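You operate a simulated robot arm through the tools that you are given. There is no shell and no other tool.

You run a simulated robot arm. Do the job below in one go: nothing can be reset, and whatever is moved stays where it is left.

JOB
Cancel STORE, pull zoom and shape down, and centre both blue knobs.
Fine: One press of STORE cancels it; the other faders and buttons stay.

It is judged by the outcome, as a careful person would: the job done as asked, and still so three seconds after it is handed in. It fails if anything else is knocked over, pushed out of place, dropped, spilled or broken.

ROBOT AND FRAMES
A 7-joint arm with a two-finger parallel gripper, fixed in place. Base frame: the origin is at the foot of the arm, x ahead of it, y to its left, z up; the work surface is at about z = 84. Lengths are in cm, angles in degrees, forces in N, time in s.
With the tool pointing down near the work surface it reaches from about 42 to 90 cm from the base axis. Its first joint turns from -143.0 to 143.0 degrees. Payload 3 kg.
The TCP is the grasp point between the finger pads, 3 cm short of the fingertips. In the tool frame z runs along the fingers and y along their closing line. The gripper opens to 9.4 cm. The fingers are 2.8 cm wide and 1 cm thick; the gripper's body (5 by 9.6 cm) begins 5.5 cm behind the TCP.
Orientation is that of the tool frame in the base frame, as a unit quaternion [w, x, y, z]. With the fingers straight down and closing along the base's y, the tool's x points along the base's -x, its y along +y and its z along -z.

CONTROLS
- The arm moves only by the tool servo_tool. Its argument "increments" is a list that holds one entry, the list of rows, each a list of 7 numbers: the opening in per cent of the stroke, from 0 (shut) to 100 (fully open), then the shift along the tool's x, y, z in cm, then the turn, a rotation vector about the tool's x, y, z in degrees. In form: [[[hand, dx, dy, dz, rx, ry, rz], ...]]. A call has 1 to 20 rows; each row is the pose to reach, as a shift and turn from the pose commanded when the call began, along the tool's axes at that moment. A row lasts 0.2 s, in which the tool goes at most 5 cm and 8.6 degrees; a call with a longer step from one row to the next is refused whole, and so is a gripper value outside its range. A pose out of reach is approached as far as the arm can. The call stops where the force on the tool passes 40 N (or 10 N more than at its start, if that is more) or the arm is blocked; 0.2 s more then pass. The fingers move at their own pace (about 7.2 cm/s each) and stop on an object; they squeeze with about 39 N. The grip force told is the motor's: it shows also when the fingers shut on nothing. Time passes only in rows, and 0.2 s behind the last, so rows that repeat a pose let the fingers close. The reply holds the time, the measured pose of the TCP, the force on the tool along the base axes, the opening and the grip force, in the units named above and with some noise, with the torque about the TCP (base axes, N m) and any sound that the robot's microphone picked up, and new pictures: "views" is both (left out), scene, wrist or none.
- Cameras (640 x 400 px; columns grow to the right, rows downward): "scene" is fixed at [4.87, -64.97, 154.73]; the picture's right is [0.83, -0.55, 0.00], its down [-0.33, -0.50, -0.80] and it looks along [0.44, 0.67, -0.59] (base axes); focal length 314 px, centre (320, 200). "wrist" rides on the gripper at [7.6, 1.4, -10.3] in the tool frame; the picture's right is [-0.18, 0.98, 0.00], its down [-0.75, -0.14, -0.64] and it looks along [-0.63, -0.12, 0.77] (tool axes); focal length 243 px, centre (320, 200). There is no depth. A picture from a camera that has moved, and an enlarged one, comes with that camera's place and axes in the base frame and with its lens.
- inspect(camera, box): a new picture of the part [left, top, right, bottom] of that camera's present view, enlarged. The clock stands still meanwhile.
- sign_off(): hands the job in; it is judged then, once.

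Places have to be worked out from the pictures, the camera data and where the tool is seen. Open the gripper and draw the arm clear of the work before you hand the job in, unless the task says otherwise.

The tools are called after "Call:" as a command line: name --argument value ..., lists and objects as JSON in quotes. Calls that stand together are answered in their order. servo_tool: Moves the arm, as the interface text tells. Its arguments: {"type":"object","properties":{"increments":{"type":"array"},"views":{"type":"string","enum":["both","scene","wrist","none"]}},"required":["increments"]} The other tools are called the same way: inspect (camera, box) takes an enlarged picture of a part of a camera's view; sign_off () hands the job in.

At the start:

```text
clock: 0.0
tool_pos: [53.45, 38.95, 114.3]
tool_rot: [-0.001, 0.001, 1.0, 0.001]
wrist_force: [0.2, 0.0, -0.2]
moment: [-0.05, -0.02, 0.02]
grip_width: 9.41
finger_force: 0.0
```

scene: 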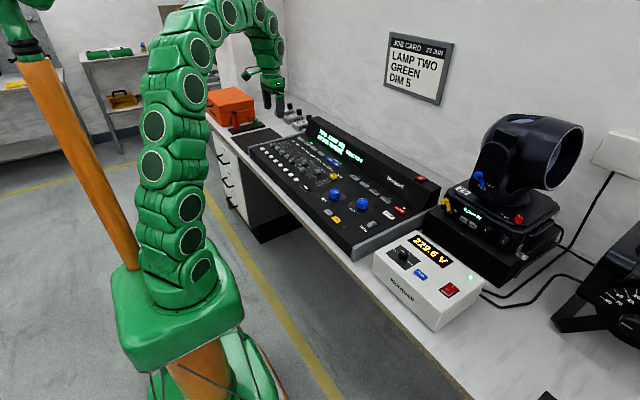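
wrist: 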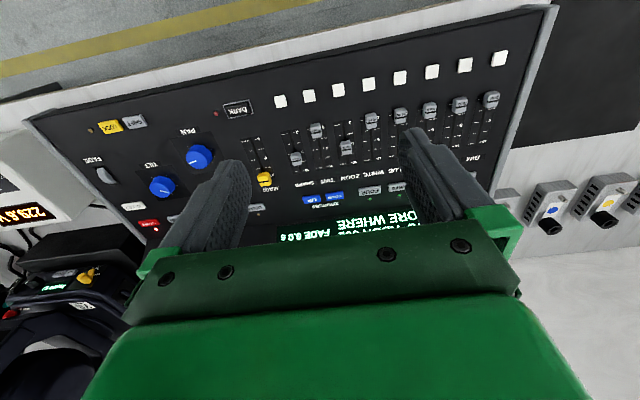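

I see a lighting console with faders, two blue knobs and buttons. I'll take enlarged pictures first to read the labels.

Call:
inspect --camera "scene" --box '[240, 110, 450, 260]'

Call:
inspect --camera "wrist" --box '[250, 60, 530, 240]'

Call:
inspect --camera "wrist" --box '[40, 80, 320, 260]'

```text
2.67 times, centred on (345, 185) of scene
camera zoom: at [4.87, -64.97, 154.73], right [0.83, -0.55, 0.0], down [-0.33, -0.5, -0.8], along [0.44, 0.67, -0.59], focal length 836 px, centre (253, 240)
```

zoom: 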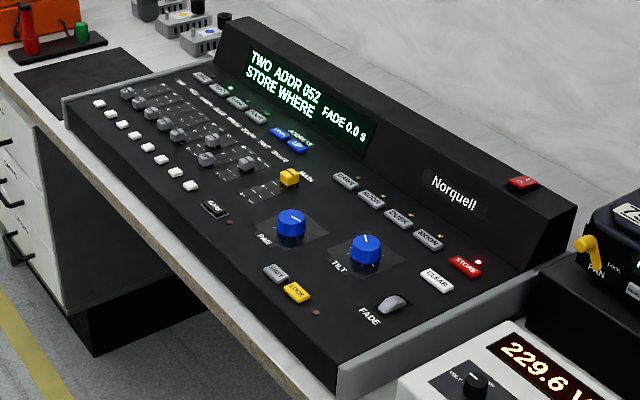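

```text
2.22 times, centred on (390, 150) of wrist
camera zoom: at [45.83, 40.4, 124.59], right [0.18, 0.98, 0.0], down [0.75, -0.14, 0.64], along [0.63, -0.12, -0.77], focal length 539 px, centre (164, 311)
```

zoom: 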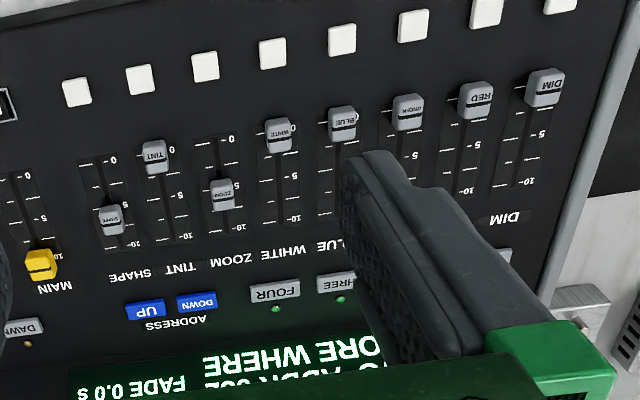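

```text
2.22 times, centred on (180, 170) of wrist
camera zoom: at [45.83, 40.4, 124.59], right [0.18, 0.98, 0.0], down [0.75, -0.14, 0.64], along [0.63, -0.12, -0.77], focal length 539 px, centre (631, 267)
```

zoom: 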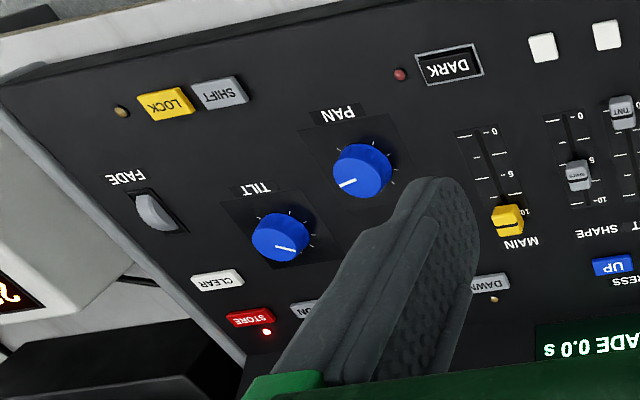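

The panel is readable: STORE is lit red, zoom and shape stand near 5, PAN points right and TILT points left. I'll shift the arm to the knob side, staying high, for a closer look.

Call:
servo_tool --increments '[[[0, 0, -4, 0, 0, 0, 0], [0, 0, -8, 0, 0, 0, 0], [0, 0, -12, 0, 0, 0, 0], [0, 0, -16, 0, 0, 0, 0], [0, 0, -20, 0, 0, 0, 0], [0, 0, -22, 2, 0, 0, 0], [0, 0, -22, 2, 0, 0, 0]]]' --views "both"

```text
clock: 1.6
tool_pos: [53.4, 16.92, 112.28]
tool_rot: [-0.001, 0.001, 1.0, 0.0]
wrist_force: [-0.1, 0.3, 0.1]
moment: [-0.01, 0.04, -0.01]
grip_width: 0.02
finger_force: 33.3
camera wrist: at [45.87, 18.34, 122.63], right [0.18, 0.98, 0.0], down [0.75, -0.14, 0.64], along [0.63, -0.12, -0.77], focal length 243 px, centre (320, 200)
```

scene: 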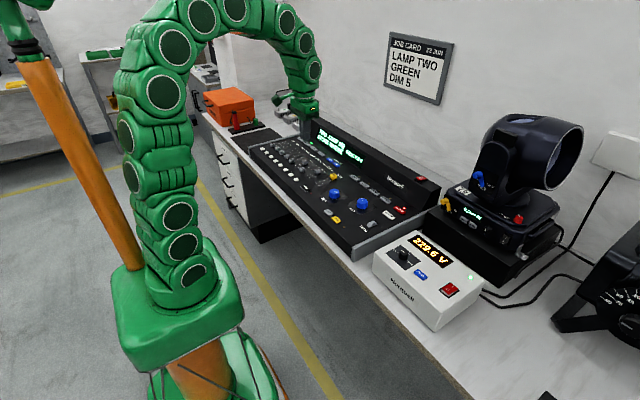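
wrist: 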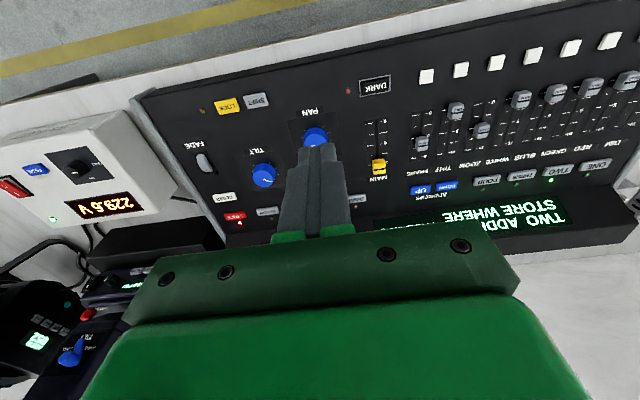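

The picture moved as expected; I zoom in on the knob and STORE area and on the faders for measuring.

Call:
inspect --camera "wrist" --box '[170, 70, 410, 240]'

Call:
inspect --camera "wrist" --box '[360, 30, 640, 230]'

```text
2.35 times, centred on (290, 155) of wrist
camera zoom: at [45.87, 18.34, 122.63], right [0.18, 0.98, 0.0], down [0.75, -0.14, 0.64], along [0.63, -0.12, -0.77], focal length 571 px, centre (391, 306)
```

zoom: 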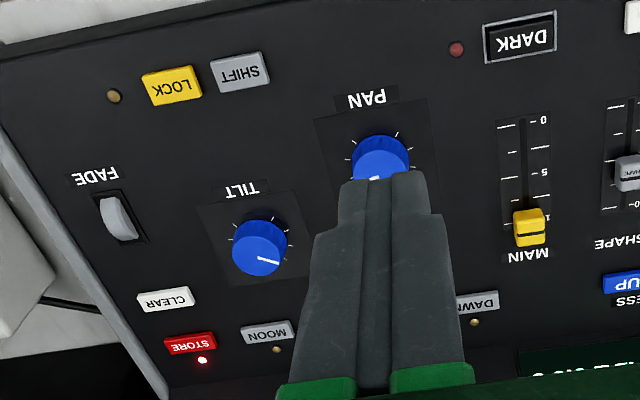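

```text
2.00 times, centred on (500, 130) of wrist
camera zoom: at [45.87, 18.34, 122.63], right [0.18, 0.98, 0.0], down [0.75, -0.14, 0.64], along [0.63, -0.12, -0.77], focal length 485 px, centre (-40, 340)
```

zoom: 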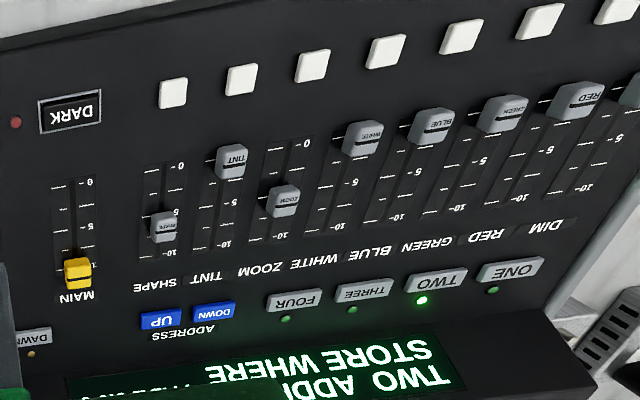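

Triangulating from the two wrist views gives TILT ≈ (69.2, 3.5), PAN ≈ (64, 14.3), STORE ≈ (78.5, -6.5), ZOOM ≈ (67, 41.2) and SHAPE ≈ (67.5, 31.8), with tops near z 85. I'll move closer above the knobs to refine these.

Call:
servo_tool --increments '[[[0, -3.0, -1, 3.5, 0, 0, 0], [0, -6, -2, 7, 0, 0, 0], [0, -9, -3, 10.5, 0, 0, 0], [0, -11, -4, 14, 0, 0, 0], [0, -11, -4, 15, 0, 0, 0], [0, -11, -4, 15, 0, 0, 0]]]' --views "wrist"

Call:
inspect --camera "wrist" --box '[80, 0, 400, 200]'

```text
clock: 3.0
tool_pos: [64.39, 12.95, 97.38]
tool_rot: [0.0, 0.0, 1.0, 0.0]
wrist_force: [0.1, -0.8, -0.1]
moment: [0.02, -0.02, 0.03]
grip_width: 0.01
finger_force: 32.9
camera wrist: at [56.81, 14.35, 107.6], right [0.18, 0.98, 0.0], down [0.75, -0.14, 0.64], along [0.63, -0.12, -0.77], focal length 243 px, centre (320, 200)
```

wrist: 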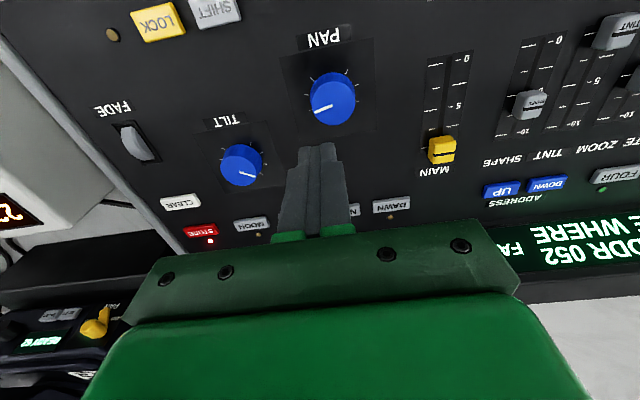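

```text
2.00 times, centred on (240, 100) of wrist
camera zoom: at [56.81, 14.35, 107.6], right [0.18, 0.98, 0.0], down [0.75, -0.14, 0.64], along [0.63, -0.12, -0.77], focal length 485 px, centre (480, 400)
```

zoom: 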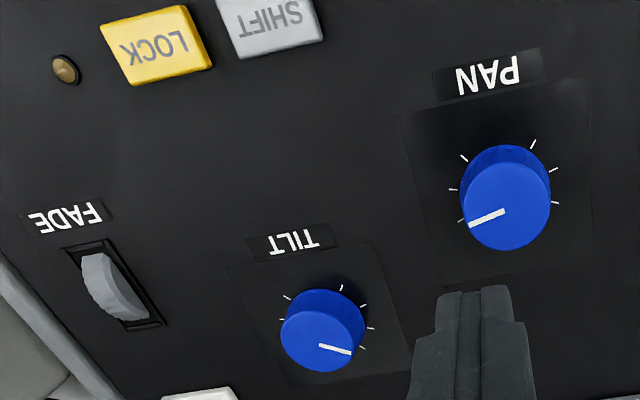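

Knob centres refine to PAN ≈ (64.0, 14.2) and TILT ≈ (69.4, 3.4), with tops near z 85.3 and scale gaps toward the operator, so centre is pointer toward +x. I'll approach an empty panel area at (71.4, 11) to touch it lightly for the panel height.

Call:
servo_tool --increments '[[[0, -3.5, -1, 0, 0, 0, 0], [0, -7, -2, 2, 0, 0, 0], [0, -7, -2, 5, 0, 0, 0], [0, -7, -2, 7.5, 0, 0, 0], [0, -7, -2, 7.5, 0, 0, 0]]]' --views "both"

Call:
inspect --camera "scene" --box '[300, 140, 460, 240]'

```text
clock: 4.2
tool_pos: [71.38, 10.86, 89.97]
tool_rot: [0.0, 0.001, 1.0, 0.001]
wrist_force: [0.5, 0.8, 0.1]
moment: [-0.01, 0.0, -0.01]
grip_width: 0.02
finger_force: 33.0
camera wrist: at [63.81, 12.32, 100.14], right [0.18, 0.98, 0.0], down [0.75, -0.14, 0.64], along [0.63, -0.12, -0.77], focal length 243 px, centre (320, 200)
```

scene: 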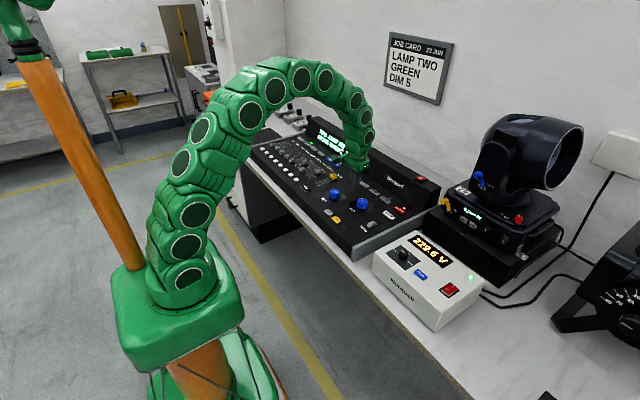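
wrist: 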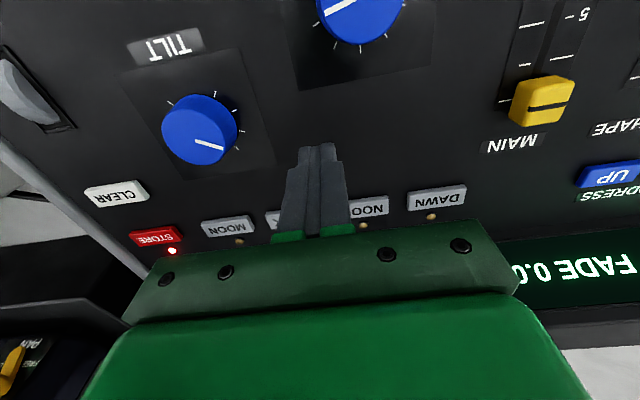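

```text
4.00 times, centred on (380, 190) of scene
camera zoom: at [4.87, -64.97, 154.73], right [0.83, -0.55, 0.0], down [-0.33, -0.5, -0.8], along [0.44, 0.67, -0.59], focal length 1255 px, centre (80, 240)
```

zoom: 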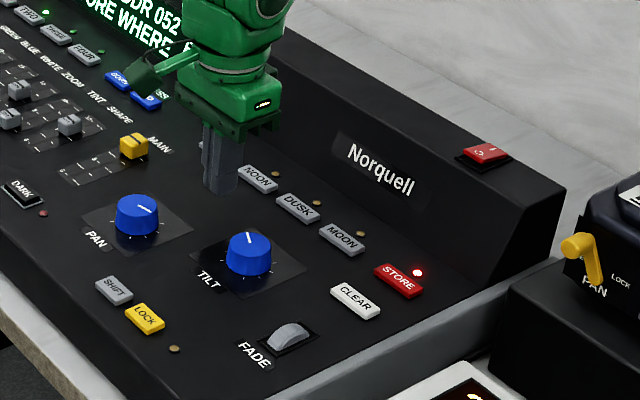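

The tip is at z≈87 over clear panel. I'll descend slowly in small steps to feel the panel.

Call:
servo_tool --increments '[[[0, 0, 0, 1, 0, 0, 0], [0, 0, 0, 1.6, 0, 0, 0], [0, 0, 0, 2.0, 0, 0, 0], [0, 0, 0, 2.3, 0, 0, 0], [0, 0, 0, 2.6, 0, 0, 0]]]' --views "wrist"

```text
clock: 5.4
tool_pos: [71.47, 11.05, 87.28]
tool_rot: [0.0, 0.001, 1.0, 0.001]
wrist_force: [0.0, -0.3, 0.1]
moment: [0.03, 0.01, 0.01]
grip_width: 0.03
finger_force: 33.1
camera wrist: at [63.85, 12.4, 97.49], right [0.18, 0.98, 0.0], down [0.75, -0.14, 0.64], along [0.63, -0.12, -0.77], focal length 243 px, centre (320, 200)
```

wrist: 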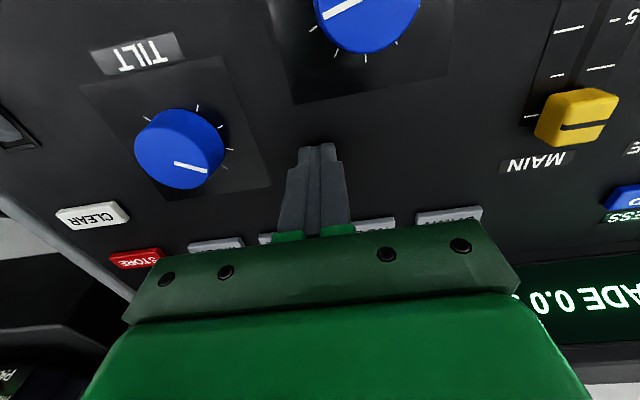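

Tip is near z 84.3 with no contact yet; I continue down in 0.2 cm steps.

Call:
servo_tool --increments '[[[0, 0, 0, 0.2, 0, 0, 0], [0, 0, 0, 0.4, 0, 0, 0], [0, 0, 0, 0.6, 0, 0, 0], [0, 0, 0, 0.6, 0, 0, 0]]]' --views "none"

```text
clock: 6.2
tool_pos: [71.45, 11.06, 86.96]
tool_rot: [0.002, 0.002, 1.0, -0.001]
wrist_force: [-0.2, -0.7, 0.4]
moment: [-0.02, 0.0, 0.04]
grip_width: 0.03
finger_force: 32.5
stopped in row 3: the force on the tool passed its limit at 47 N (the readings are from after the stop); the commanded pose is now the measured one
```

Contact: the panel lies at about z = 84.0 (tip at TCP−3). I'll lift and move over STORE at (78.4, −6.6), staying above it.

Call:
servo_tool --increments '[[[0, 0, 0, -2, 0, 0, 0], [0, 0, 0, -4, 0, 0, 0], [0, -2, -4.4, -4, 0, 0, 0], [0, -4, -8.8, -4, 0, 0, 0], [0, -6, -13.2, -4, 0, 0, 0], [0, -7, -17.6, -4, 0, 0, 0], [0, -7, -17.6, -2.5, 0, 0, 0], [0, -7, -17.6, -2.5, 0, 0, 0]]]' --views "both"

Call:
inspect --camera "scene" --box '[340, 150, 460, 225]'

Call:
inspect --camera "wrist" --box '[220, 80, 420, 205]'

```text
clock: 8.0
tool_pos: [78.4, -6.85, 89.47]
tool_rot: [0.0, 0.0, 1.0, 0.0]
wrist_force: [-1.0, -0.1, -0.3]
moment: [0.0, 0.0, 0.01]
grip_width: 0.01
finger_force: 33.4
camera wrist: at [70.77, -5.34, 99.68], right [0.18, 0.98, 0.0], down [0.75, -0.14, 0.64], along [0.63, -0.12, -0.77], focal length 243 px, centre (320, 200)
```

scene: 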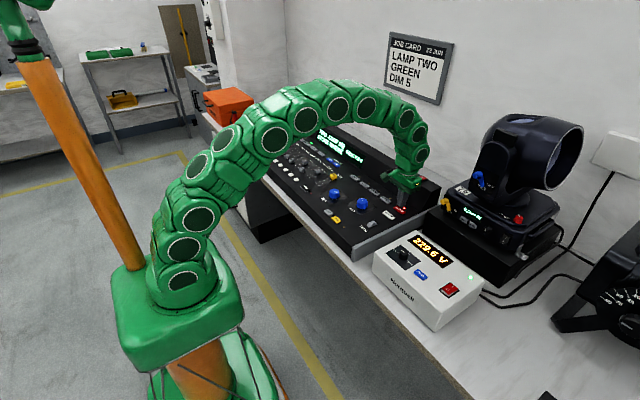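
wrist: 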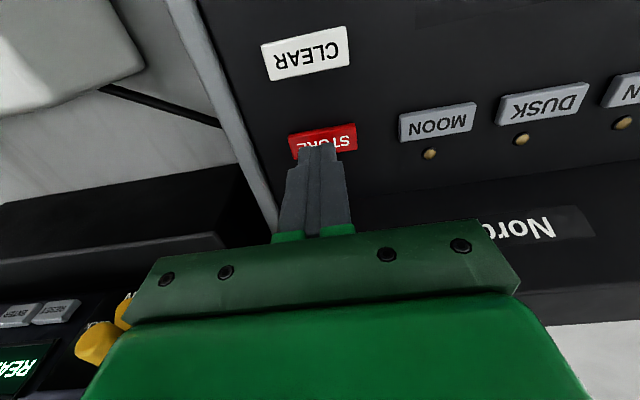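

```text
5.33 times, centred on (400, 188) of scene
camera zoom: at [4.87, -64.97, 154.73], right [0.83, -0.55, 0.0], down [-0.33, -0.5, -0.8], along [0.44, 0.67, -0.59], focal length 1673 px, centre (-107, 267)
```

zoom: 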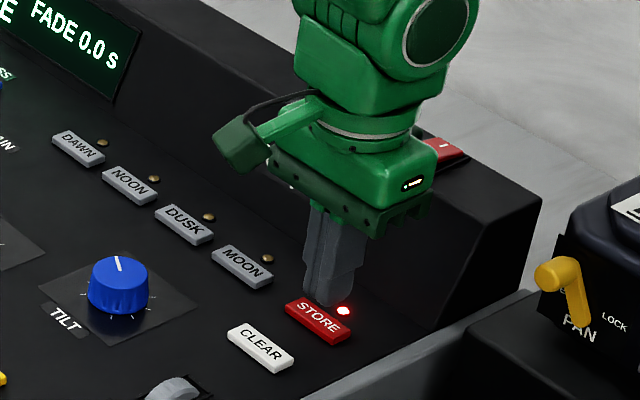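

```text
3.20 times, centred on (320, 142) of wrist
camera zoom: at [70.77, -5.34, 99.68], right [0.18, 0.98, 0.0], down [0.75, -0.14, 0.64], along [0.63, -0.12, -0.77], focal length 776 px, centre (320, 384)
```

zoom: 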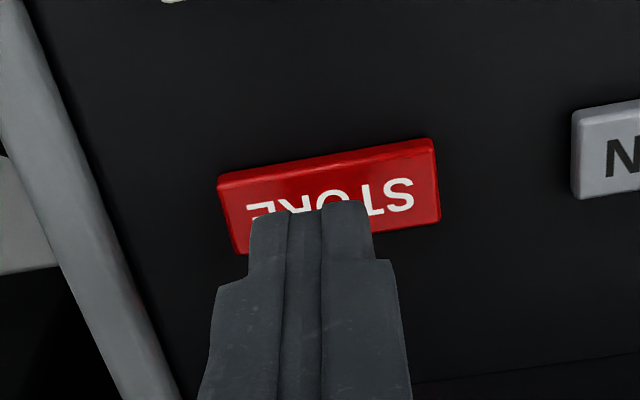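

The tip is over STORE (centre ≈ (78.1, −6.4)), LED still lit. I'll shift slightly and descend, with small steps, to make contact.

Call:
servo_tool --increments '[[[0, 0.3, 0.4, 0.5, 0, 0, 0], [0, 0.3, 0.4, 1.0, 0, 0, 0], [0, 0.3, 0.4, 1.2, 0, 0, 0], [0, 0.3, 0.4, 1.3, 0, 0, 0], [0, 0.3, 0.4, 1.4, 0, 0, 0], [0, 0.3, 0.4, 1.5, 0, 0, 0]]]' --views "none"

Call:
inspect --camera "scene" --box '[340, 150, 460, 225]'

```text
clock: 9.4
tool_pos: [78.11, -6.2, 87.95]
tool_rot: [0.0, 0.001, 1.0, 0.0]
wrist_force: [-0.3, -0.4, -1.1]
moment: [-0.01, -0.02, 0.0]
grip_width: 0.0
finger_force: 33.1
```

```text
5.33 times, centred on (400, 188) of scene
camera zoom: at [4.87, -64.97, 154.73], right [0.83, -0.55, 0.0], down [-0.33, -0.5, -0.8], along [0.44, 0.67, -0.59], focal length 1673 px, centre (-107, 267)
```

zoom: 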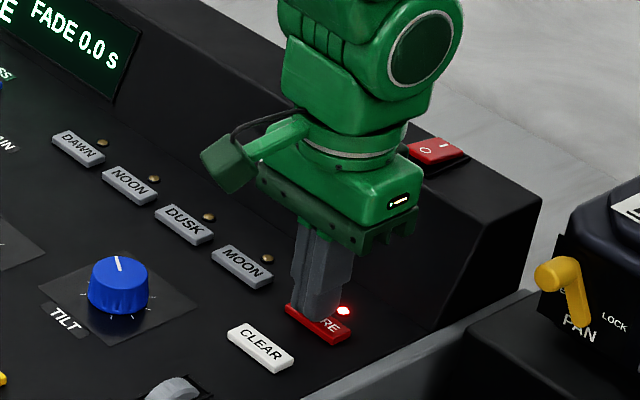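

No contact yet (tip z ≈ 84.95, LED lit). I continue down in 0.1 cm steps.

Call:
servo_tool --increments '[[[0, 0, 0, 0.1, 0, 0, 0], [0, 0, 0, 0.2, 0, 0, 0], [0, 0, 0, 0.3, 0, 0, 0]]]' --views "none"

Call:
inspect --camera "scene" --box '[340, 150, 460, 225]'

```text
clock: 10.2
tool_pos: [78.1, -6.23, 87.64]
tool_rot: [0.0, 0.002, 1.0, 0.0]
wrist_force: [0.6, -0.5, 1.0]
moment: [0.0, 0.0, 0.02]
grip_width: 0.0
finger_force: 32.8
```

```text
5.33 times, centred on (400, 188) of scene
camera zoom: at [4.87, -64.97, 154.73], right [0.83, -0.55, 0.0], down [-0.33, -0.5, -0.8], along [0.44, 0.67, -0.59], focal length 1673 px, centre (-107, 267)
```

zoom: 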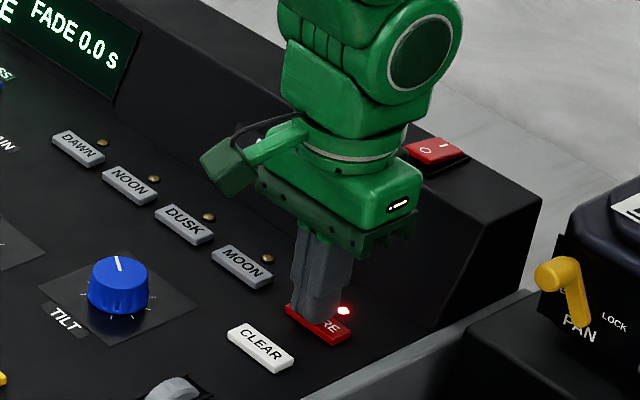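

Force is about 1 N (perhaps just touching) and the LED is still lit. I keep pressing in 0.1 cm steps.

Call:
servo_tool --increments '[[[0, 0, 0, 0.1, 0, 0, 0], [0, 0, 0, 0.15, 0, 0, 0]]]' --views "none"

Call:
inspect --camera "scene" --box '[280, 110, 440, 225]'

```text
clock: 10.8
tool_pos: [77.98, -6.25, 87.46]
tool_rot: [0.002, 0.001, 1.0, 0.0]
wrist_force: [1.2, 1.6, 2.0]
moment: [0.01, 0.01, -0.02]
grip_width: 0.0
finger_force: 32.9
heard: click
```

```text
3.48 times, centred on (360, 168) of scene
camera zoom: at [4.87, -64.97, 154.73], right [0.83, -0.55, 0.0], down [-0.33, -0.5, -0.8], along [0.44, 0.67, -0.59], focal length 1091 px, centre (181, 313)
```

zoom: 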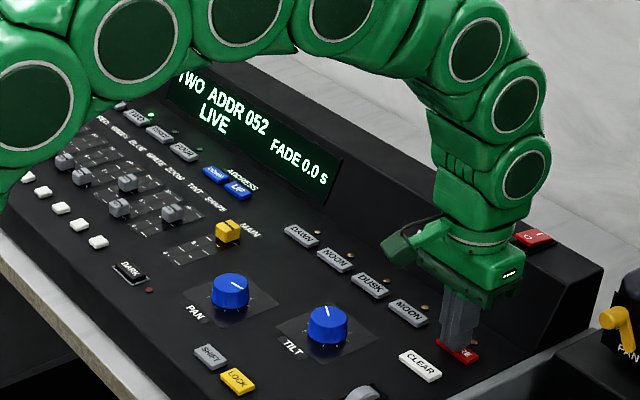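

Click heard, the display now reads "LIVE" and the STORE LED is off. I'll lift straight up and move over the TILT knob with the gripper opened.

Call:
servo_tool --increments '[[[0, 0, 0, -1.5, 0, 0, 0], [0, 0, 0, -4, 0, 0, 0], [20, 3, 3.2, -5, 0, 0, 0], [40, 6, 6.4, -5, 0, 0, 0], [65, 8.7, 9.65, -5, 0, 0, 0], [65, 8.7, 9.65, -5, 0, 0, 0]]]' --views "both"

Call:
inspect --camera "wrist" --box '[200, 60, 440, 210]'

Call:
inspect --camera "scene" --box '[300, 140, 460, 240]'

```text
clock: 12.2
tool_pos: [69.33, 3.49, 92.5]
tool_rot: [0.001, 0.0, 1.0, 0.001]
wrist_force: [-0.9, -0.8, 0.0]
moment: [0.0, 0.0, 0.02]
grip_width: 6.1
finger_force: 0.0
camera wrist: at [61.84, 4.86, 102.71], right [0.18, 0.98, 0.0], down [0.75, -0.14, 0.64], along [0.63, -0.12, -0.77], focal length 243 px, centre (320, 200)
```

scene: 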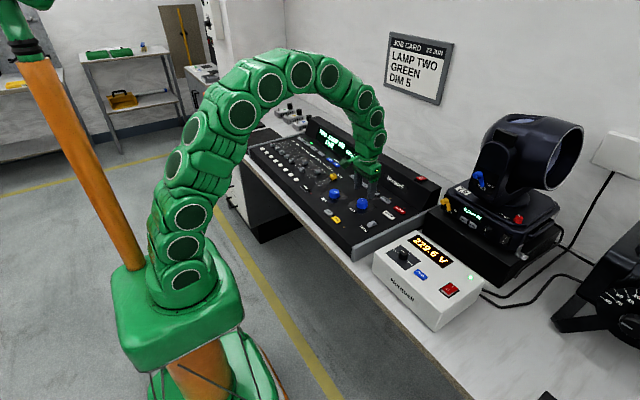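
wrist: 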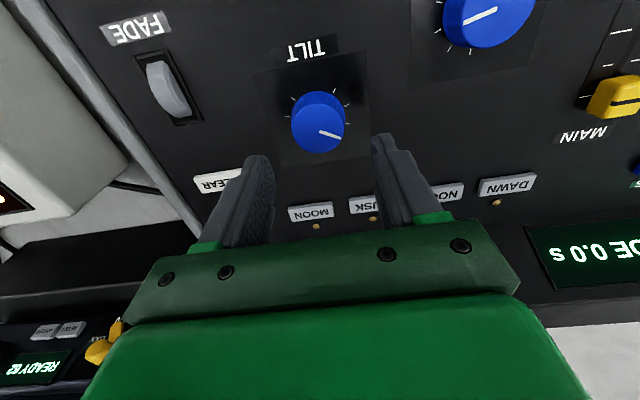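

```text
2.67 times, centred on (320, 135) of wrist
camera zoom: at [61.84, 4.86, 102.71], right [0.18, 0.98, 0.0], down [0.75, -0.14, 0.64], along [0.63, -0.12, -0.77], focal length 647 px, centre (320, 373)
```

zoom: 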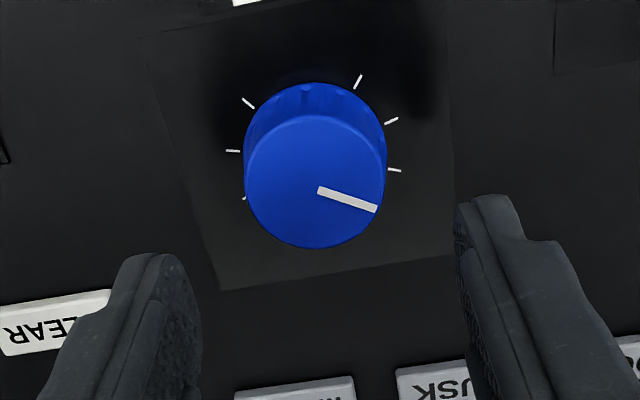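

```text
4.00 times, centred on (380, 190) of scene
camera zoom: at [4.87, -64.97, 154.73], right [0.83, -0.55, 0.0], down [-0.33, -0.5, -0.8], along [0.44, 0.67, -0.59], focal length 1255 px, centre (80, 240)
```

zoom: 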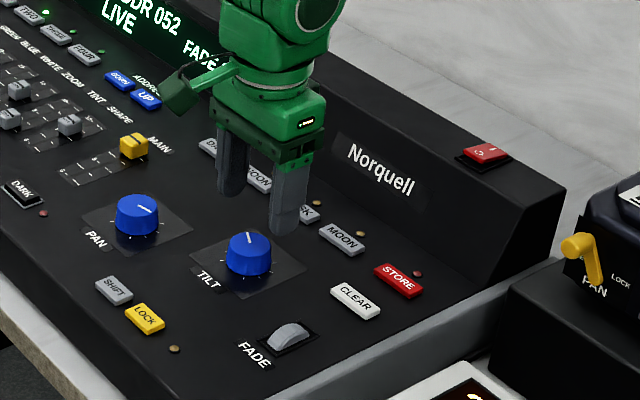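

TILT knob centre from its tick ring is (69.2, 3.33), top z ≈ 85.45, and its centre tick is toward +x; the pointer is about 63° off toward +y. I'll pre-turn the gripper −30°, and lower the open fingers around it.

Call:
servo_tool --increments '[[[65, 0.1, -0.15, 0, 0, 0, -8], [65, 0.1, -0.15, 0, 0, 0, -16], [65, 0.1, -0.15, 0, 0, 0, -24], [65, 0.1, -0.15, 1, 0, 0, -30], [65, 0.1, -0.15, 2.5, 0, 0, -30], [65, 0.1, -0.15, 4, 0, 0, -30], [65, 0.1, -0.15, 4.6, 0, 0, -30], [65, 0.1, -0.15, 4.9, 0, 0, -30]]]' --views "both"

Call:
inspect --camera "wrist" --box '[200, 60, 440, 210]'

Call:
inspect --camera "scene" --box '[300, 140, 460, 240]'

```text
clock: 14.0
tool_pos: [69.37, 3.14, 87.55]
tool_rot: [0.001, -0.259, 0.966, 0.0]
wrist_force: [0.0, 0.3, -0.9]
moment: [0.0, -0.01, -0.01]
grip_width: 6.14
finger_force: 0.0
camera wrist: at [62.07, 0.65, 97.82], right [-0.33, 0.94, 0.0], down [0.72, 0.25, 0.64], along [0.61, 0.21, -0.77], focal length 243 px, centre (320, 200)
```

scene: 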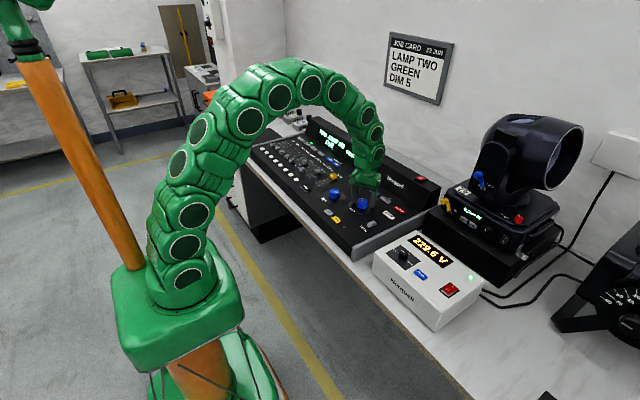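
wrist: 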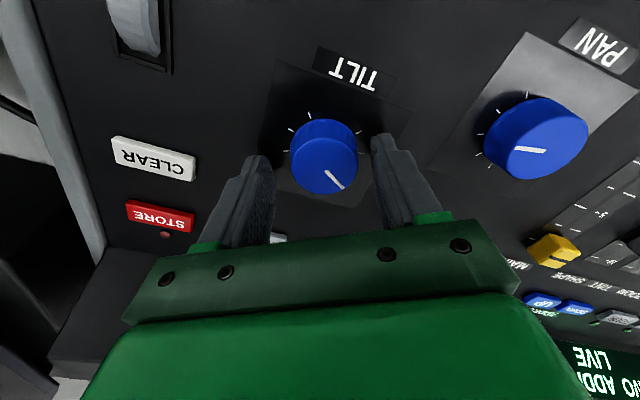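

```text
2.67 times, centred on (320, 135) of wrist
camera zoom: at [62.07, 0.65, 97.82], right [-0.33, 0.94, 0.0], down [0.72, 0.25, 0.64], along [0.61, 0.21, -0.77], focal length 647 px, centre (320, 373)
```

zoom: 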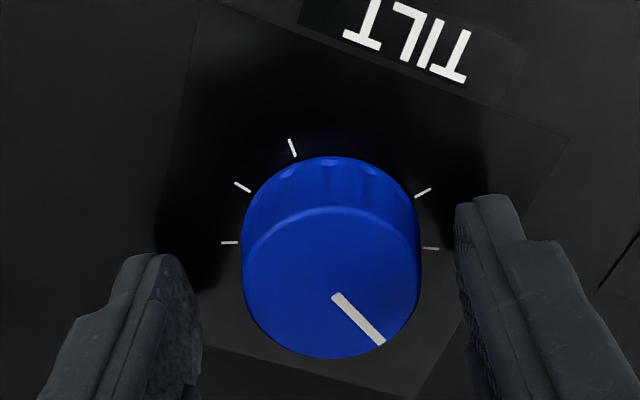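

```text
4.00 times, centred on (380, 190) of scene
camera zoom: at [4.87, -64.97, 154.73], right [0.83, -0.55, 0.0], down [-0.33, -0.5, -0.8], along [0.44, 0.67, -0.59], focal length 1255 px, centre (80, 240)
```

zoom: 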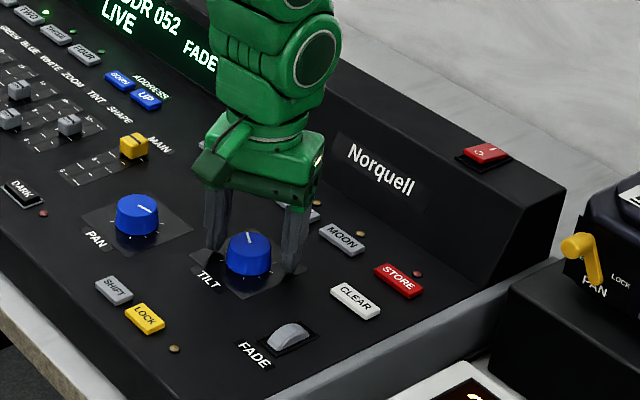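

The knob sits between the fingers, offset about 0.25 cm toward +tool y. I'll correct this, lower slightly and close on the knob.

Call:
servo_tool --increments '[[[65, 0, 0.25, 0.1, 0, 0, 0], [50, 0, 0.25, 0.1, 0, 0, 0], [40, 0, 0.25, 0.1, 0, 0, 0], [35, 0, 0.25, 0.1, 0, 0, 0], [30, 0, 0.25, 0.1, 0, 0, 0]]]' --views "wrist"

```text
clock: 15.2
tool_pos: [69.12, 3.41, 87.56]
tool_rot: [0.001, -0.259, 0.966, 0.0]
wrist_force: [-5.1, 6.5, 2.2]
moment: [0.18, 0.39, -0.02]
grip_width: 4.06
finger_force: 44.9
camera wrist: at [61.92, 0.9, 97.73], right [-0.33, 0.94, 0.0], down [0.72, 0.25, 0.64], along [0.61, 0.21, -0.77], focal length 243 px, centre (320, 200)
```

wrist: 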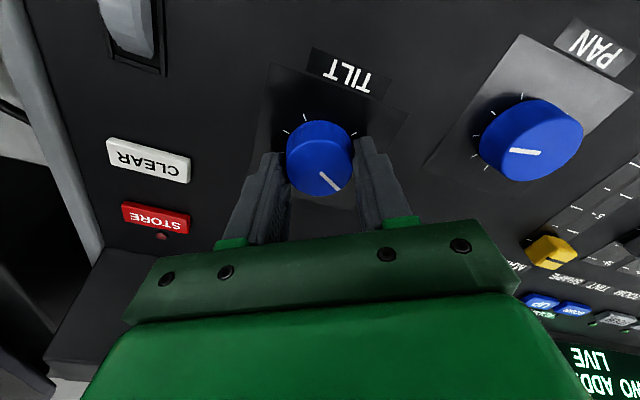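

Gripped (width 4.06 cm, only ~8 N sideways). I'll turn +56° first and check the pointer.

Call:
servo_tool --increments '[[[30, 0, 0.03, 0, 0, 0, 7], [30, 0, 0.03, 0, 0, 0, 14], [30, 0, 0.03, 0, 0, 0, 21], [30, 0, 0.03, 0, 0, 0, 28], [30, 0, 0.03, 0, 0, 0, 35], [30, 0, 0.03, 0, 0, 0, 42], [30, 0, 0.03, 0, 0, 0, 49], [30, 0, 0.03, 0, 0, 0, 56], [30, 0, 0.03, 0, 0, 0, 56]]]' --views "wrist"

Call:
inspect --camera "wrist" --box '[200, 60, 440, 210]'

Call:
inspect --camera "scene" --box '[310, 165, 410, 235]'

```text
clock: 16.7
tool_pos: [69.24, 3.31, 87.5]
tool_rot: [0.002, 0.132, 0.991, 0.0]
wrist_force: [3.2, -4.0, -2.9]
moment: [-0.3, 0.64, 0.0]
grip_width: 4.07
finger_force: 44.1
stopped in row 7: the force on the tool passed its limit at 41 N (the readings are from after the stop); the commanded pose is now the measured one
camera wrist: at [62.27, 6.72, 97.74], right [0.44, 0.9, 0.0], down [0.69, -0.33, 0.64], along [0.58, -0.28, -0.76], focal length 243 px, centre (320, 200)
```

wrist: 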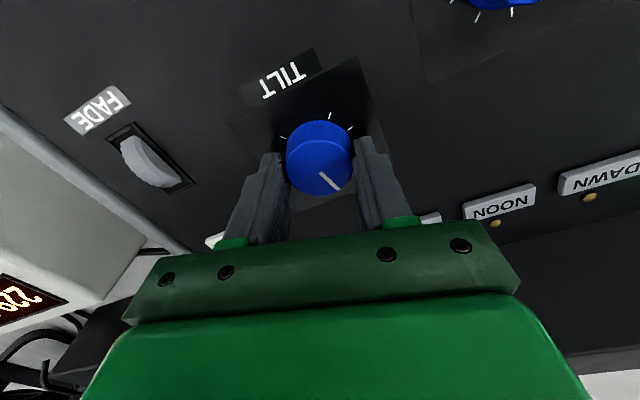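

```text
2.67 times, centred on (320, 135) of wrist
camera zoom: at [62.27, 6.72, 97.74], right [0.44, 0.9, 0.0], down [0.69, -0.33, 0.64], along [0.58, -0.28, -0.76], focal length 647 px, centre (320, 373)
```

zoom: 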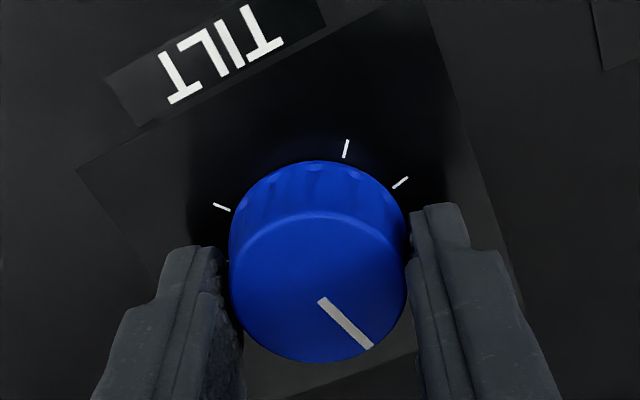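

```text
5.71 times, centred on (360, 200) of scene
camera zoom: at [4.87, -64.97, 154.73], right [0.83, -0.55, 0.0], down [-0.33, -0.5, -0.8], along [0.44, 0.67, -0.59], focal length 1792 px, centre (91, 200)
```

zoom: 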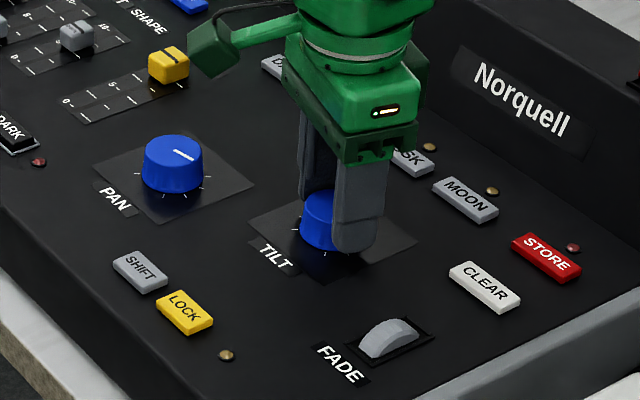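

The knob turned 45° with the gripper before side force stopped it; the pointer is now about 17° from +x. Forces are low again, so I continue with the remaining turn.

Call:
servo_tool --increments '[[[30, 0, 0, 0, 0, 0, 6], [30, 0, 0, 0, 0, 0, 12], [30, 0, 0, 0, 0, 0, 15.5], [30, 0, 0, 0, 0, 0, 15.5]]]' --views "wrist"

Call:
inspect --camera "wrist" --box '[200, 60, 440, 210]'

```text
clock: 17.7
tool_pos: [69.16, 3.25, 87.59]
tool_rot: [0.002, 0.266, 0.964, -0.002]
wrist_force: [-0.8, -17.1, -0.4]
moment: [-1.01, -0.27, 0.05]
grip_width: 4.06
finger_force: 45.1
camera wrist: at [63.4, 8.42, 97.73], right [0.66, 0.75, 0.0], down [0.57, -0.51, 0.64], along [0.48, -0.43, -0.76], focal length 243 px, centre (320, 200)
```

wrist: 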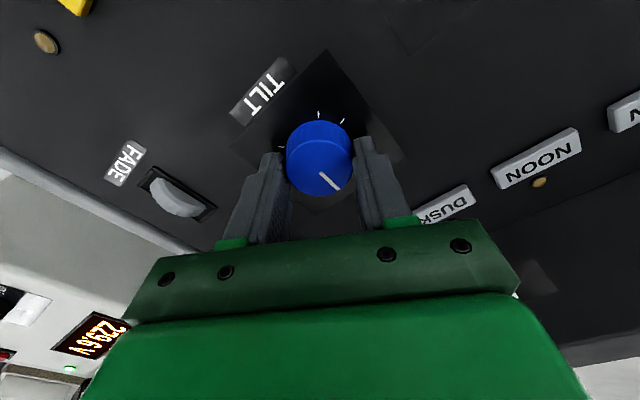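

```text
2.67 times, centred on (320, 135) of wrist
camera zoom: at [63.4, 8.42, 97.73], right [0.66, 0.75, 0.0], down [0.57, -0.51, 0.64], along [0.48, -0.43, -0.76], focal length 647 px, centre (320, 373)
```

zoom: 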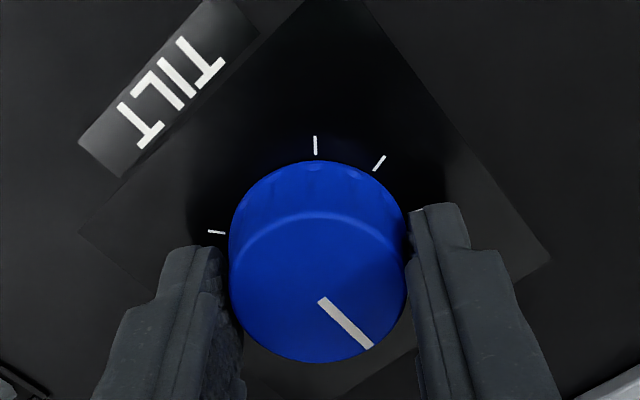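

The pointer should now be within ~2° of +x. I'll open, lift clear and turn back to look at it squarely.

Call:
servo_tool --increments '[[[40, 0, 0, 0, 0, 0, 0], [50, 0, 0, 0, 0, 0, 0], [65, 0, 0, 0, 0, 0, 0], [65, 0, 0, -2, 0, 0, 0], [65, 0, 0, -5, 0, 0, -8], [65, 0, 0, -7, 0, 0, -16], [65, 0, 0, -7, 0, 0, -24], [65, 0, 0, -7, 0, 0, -30.85], [65, 0, 0, -7, 0, 0, -30.85]]]' --views "wrist"

Call:
inspect --camera "wrist" --box '[240, 60, 400, 160]'

Call:
inspect --camera "scene" --box '[310, 165, 410, 235]'

```text
clock: 19.7
tool_pos: [69.07, 3.31, 94.52]
tool_rot: [0.001, 0.0, 1.0, -0.001]
wrist_force: [0.5, -0.4, -0.1]
moment: [0.03, 0.0, -0.02]
grip_width: 6.12
finger_force: 0.1
camera wrist: at [61.6, 4.76, 104.71], right [0.18, 0.98, 0.0], down [0.75, -0.14, 0.64], along [0.63, -0.12, -0.76], focal length 243 px, centre (320, 200)
```

wrist: 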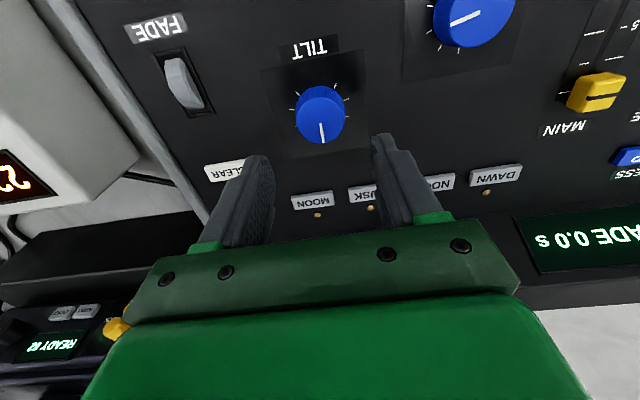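

```text
4.00 times, centred on (320, 110) of wrist
camera zoom: at [61.6, 4.76, 104.71], right [0.18, 0.98, 0.0], down [0.75, -0.14, 0.64], along [0.63, -0.12, -0.76], focal length 970 px, centre (320, 560)
```

zoom: 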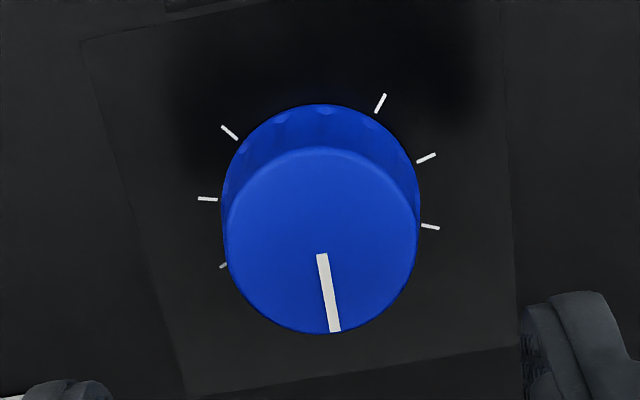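

```text
5.71 times, centred on (360, 200) of scene
camera zoom: at [4.87, -64.97, 154.73], right [0.83, -0.55, 0.0], down [-0.33, -0.5, -0.8], along [0.44, 0.67, -0.59], focal length 1792 px, centre (91, 200)
```

zoom: 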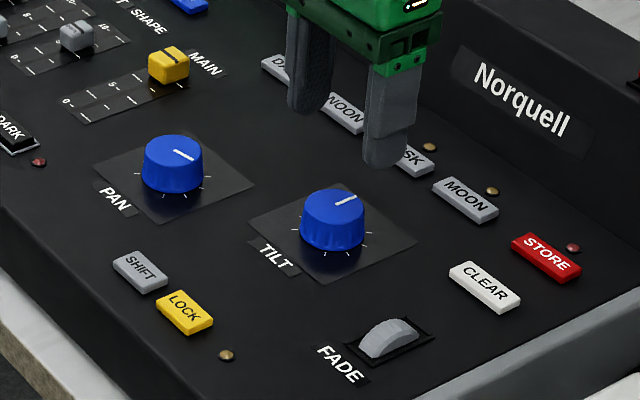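

TILT pointer lies along +x within about 1° of the tick ring's axis — centred. Next I move over PAN at height to locate it the same way.

Call:
servo_tool --increments '[[[65, 2, 4, 0, 0, 0, 0], [65, 4, 8, 0, 0, 0, 0], [65, 5.1, 10.9, 0, 0, 0, 0], [65, 5.1, 10.9, 2, 0, 0, 0], [65, 5.1, 10.9, 2, 0, 0, 0]]]' --views "wrist"

Call:
inspect --camera "wrist" --box '[240, 60, 400, 160]'

```text
clock: 20.9
tool_pos: [64.17, 14.25, 92.53]
tool_rot: [0.002, 0.0, 1.0, -0.001]
wrist_force: [-0.5, -0.3, -0.5]
moment: [0.01, -0.02, 0.01]
grip_width: 6.08
finger_force: 0.0
camera wrist: at [56.4, 15.68, 102.7], right [0.18, 0.98, 0.0], down [0.75, -0.14, 0.65], along [0.63, -0.12, -0.76], focal length 243 px, centre (320, 200)
```

wrist: 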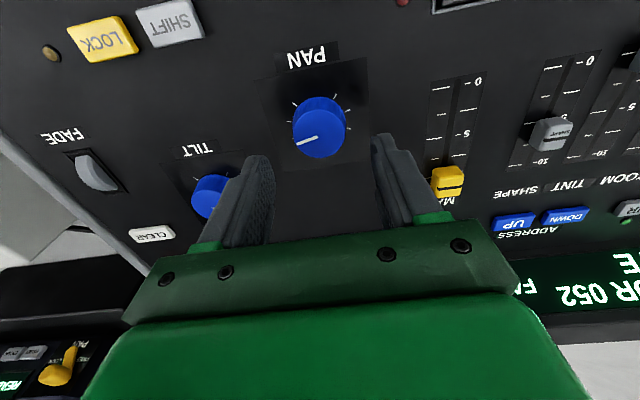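

```text
4.00 times, centred on (320, 110) of wrist
camera zoom: at [56.4, 15.68, 102.7], right [0.18, 0.98, 0.0], down [0.75, -0.14, 0.65], along [0.63, -0.12, -0.76], focal length 970 px, centre (320, 560)
```

zoom: 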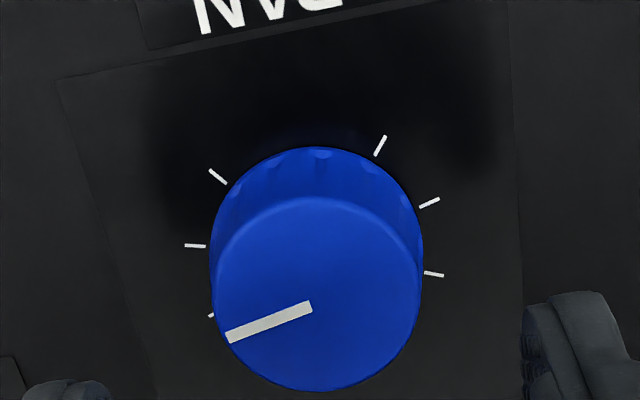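

PAN centre from its tick ring is (64.13, 14.2), pointer about −78° from +x. I'll pre-turn +39°, fine-centre, and lower around the knob.

Call:
servo_tool --increments '[[[65, -0.1, -0.08, 0, 0, 0, 8], [65, -0.1, -0.08, 0, 0, 0, 16], [65, -0.1, -0.08, 0, 0, 0, 24], [65, -0.1, -0.08, 0, 0, 0, 32], [65, -0.1, -0.08, 1.5, 0, 0, 39], [65, -0.1, -0.08, 3.5, 0, 0, 39], [65, -0.1, -0.08, 4.5, 0, 0, 39], [65, -0.1, -0.08, 5.0, 0, 0, 39]]]' --views "wrist"

Call:
inspect --camera "wrist" --box '[200, 60, 440, 210]'

```text
clock: 22.7
tool_pos: [64.19, 14.21, 87.4]
tool_rot: [0.002, 0.333, 0.943, 0.0]
wrist_force: [0.7, 0.3, 0.6]
moment: [-0.01, -0.02, 0.01]
grip_width: 6.08
finger_force: 0.0
camera wrist: at [59.19, 20.07, 97.69], right [0.76, 0.65, 0.0], down [0.5, -0.58, 0.64], along [0.42, -0.49, -0.76], focal length 243 px, centre (320, 200)
```

wrist: 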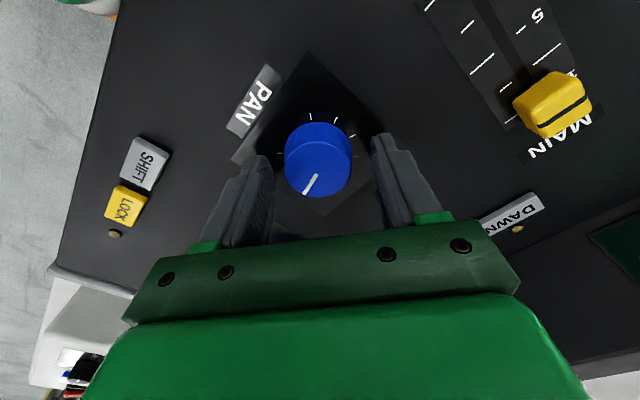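

```text
2.67 times, centred on (320, 135) of wrist
camera zoom: at [59.19, 20.07, 97.69], right [0.76, 0.65, 0.0], down [0.5, -0.58, 0.64], along [0.42, -0.49, -0.76], focal length 647 px, centre (320, 373)
```

zoom: 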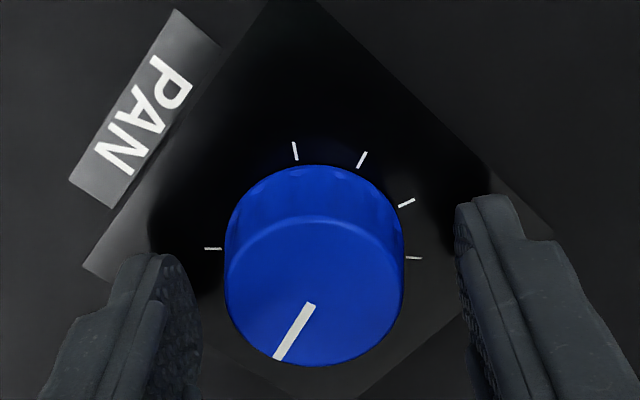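

Knob is nearly centred (about 0.09 cm toward −tool y). I correct and close.

Call:
servo_tool --increments '[[[65, 0, -0.09, 0, 0, 0, 0], [50, 0, -0.09, 0, 0, 0, 0], [40, 0, -0.09, 0, 0, 0, 0], [35, 0, -0.09, 0, 0, 0, 0], [30, 0, -0.09, 0, 0, 0, 0]]]' --views "none"

```text
clock: 23.9
tool_pos: [64.13, 14.12, 87.44]
tool_rot: [0.001, 0.333, 0.943, 0.0]
wrist_force: [-1.1, -1.5, 0.4]
moment: [-0.04, 0.04, -0.03]
grip_width: 4.05
finger_force: 45.1
```

Well centred grip (only ~2 N sideways). Now I turn the knob −72° and then check.

Call:
servo_tool --increments '[[[30, 0, 0, 0, 0, 0, -7], [30, 0, 0, 0, 0, 0, -14], [30, 0, 0, 0, 0, 0, -21], [30, 0, 0, 0, 0, 0, -28], [30, 0, 0, 0, 0, 0, -35], [30, 0, 0, 0, 0, 0, -42], [30, 0, 0, 0, 0, 0, -49], [30, 0, 0, 0, 0, 0, -56], [30, 0, 0, 0, 0, 0, -63], [30, 0, 0, 0, 0, 0, -70], [30, 0, 0, 0, 0, 0, -72], [30, 0, 0, 0, 0, 0, -72]]]' --views "wrist"

Call:
inspect --camera "wrist" --box '[200, 60, 440, 210]'

```text
clock: 26.1
tool_pos: [63.94, 14.15, 87.51]
tool_rot: [-0.001, -0.255, 0.967, -0.001]
wrist_force: [-4.1, 5.3, 7.9]
moment: [0.0, 0.68, 0.01]
grip_width: 4.01
finger_force: 45.1
stopped in row 10: the force on the tool passed its limit at 44 N (the readings are from after the stop); the commanded pose is now the measured one
camera wrist: at [56.77, 11.71, 97.75], right [-0.32, 0.95, 0.0], down [0.73, 0.25, 0.64], along [0.61, 0.21, -0.77], focal length 243 px, centre (320, 200)
```

wrist: 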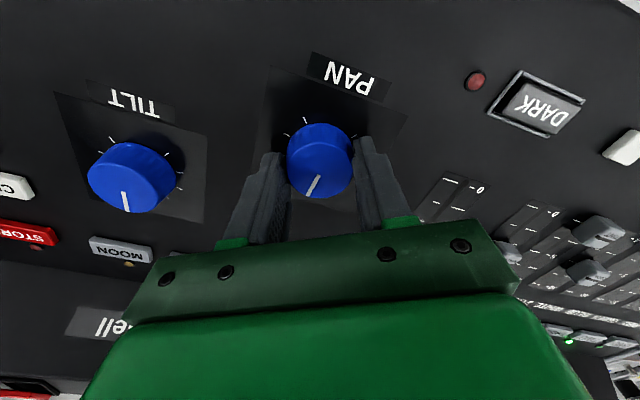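

```text
2.67 times, centred on (320, 135) of wrist
camera zoom: at [56.77, 11.71, 97.75], right [-0.32, 0.95, 0.0], down [0.73, 0.25, 0.64], along [0.61, 0.21, -0.77], focal length 647 px, centre (320, 373)
```

zoom: 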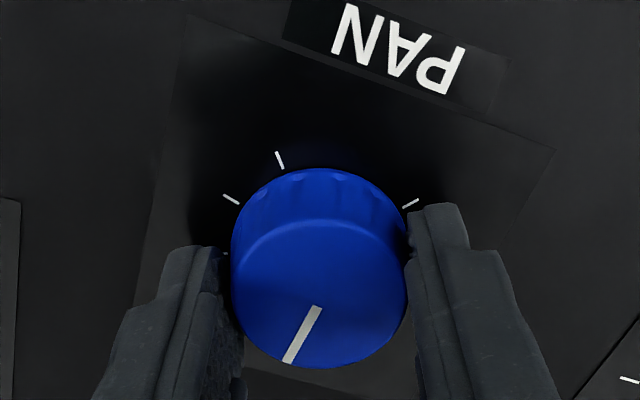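

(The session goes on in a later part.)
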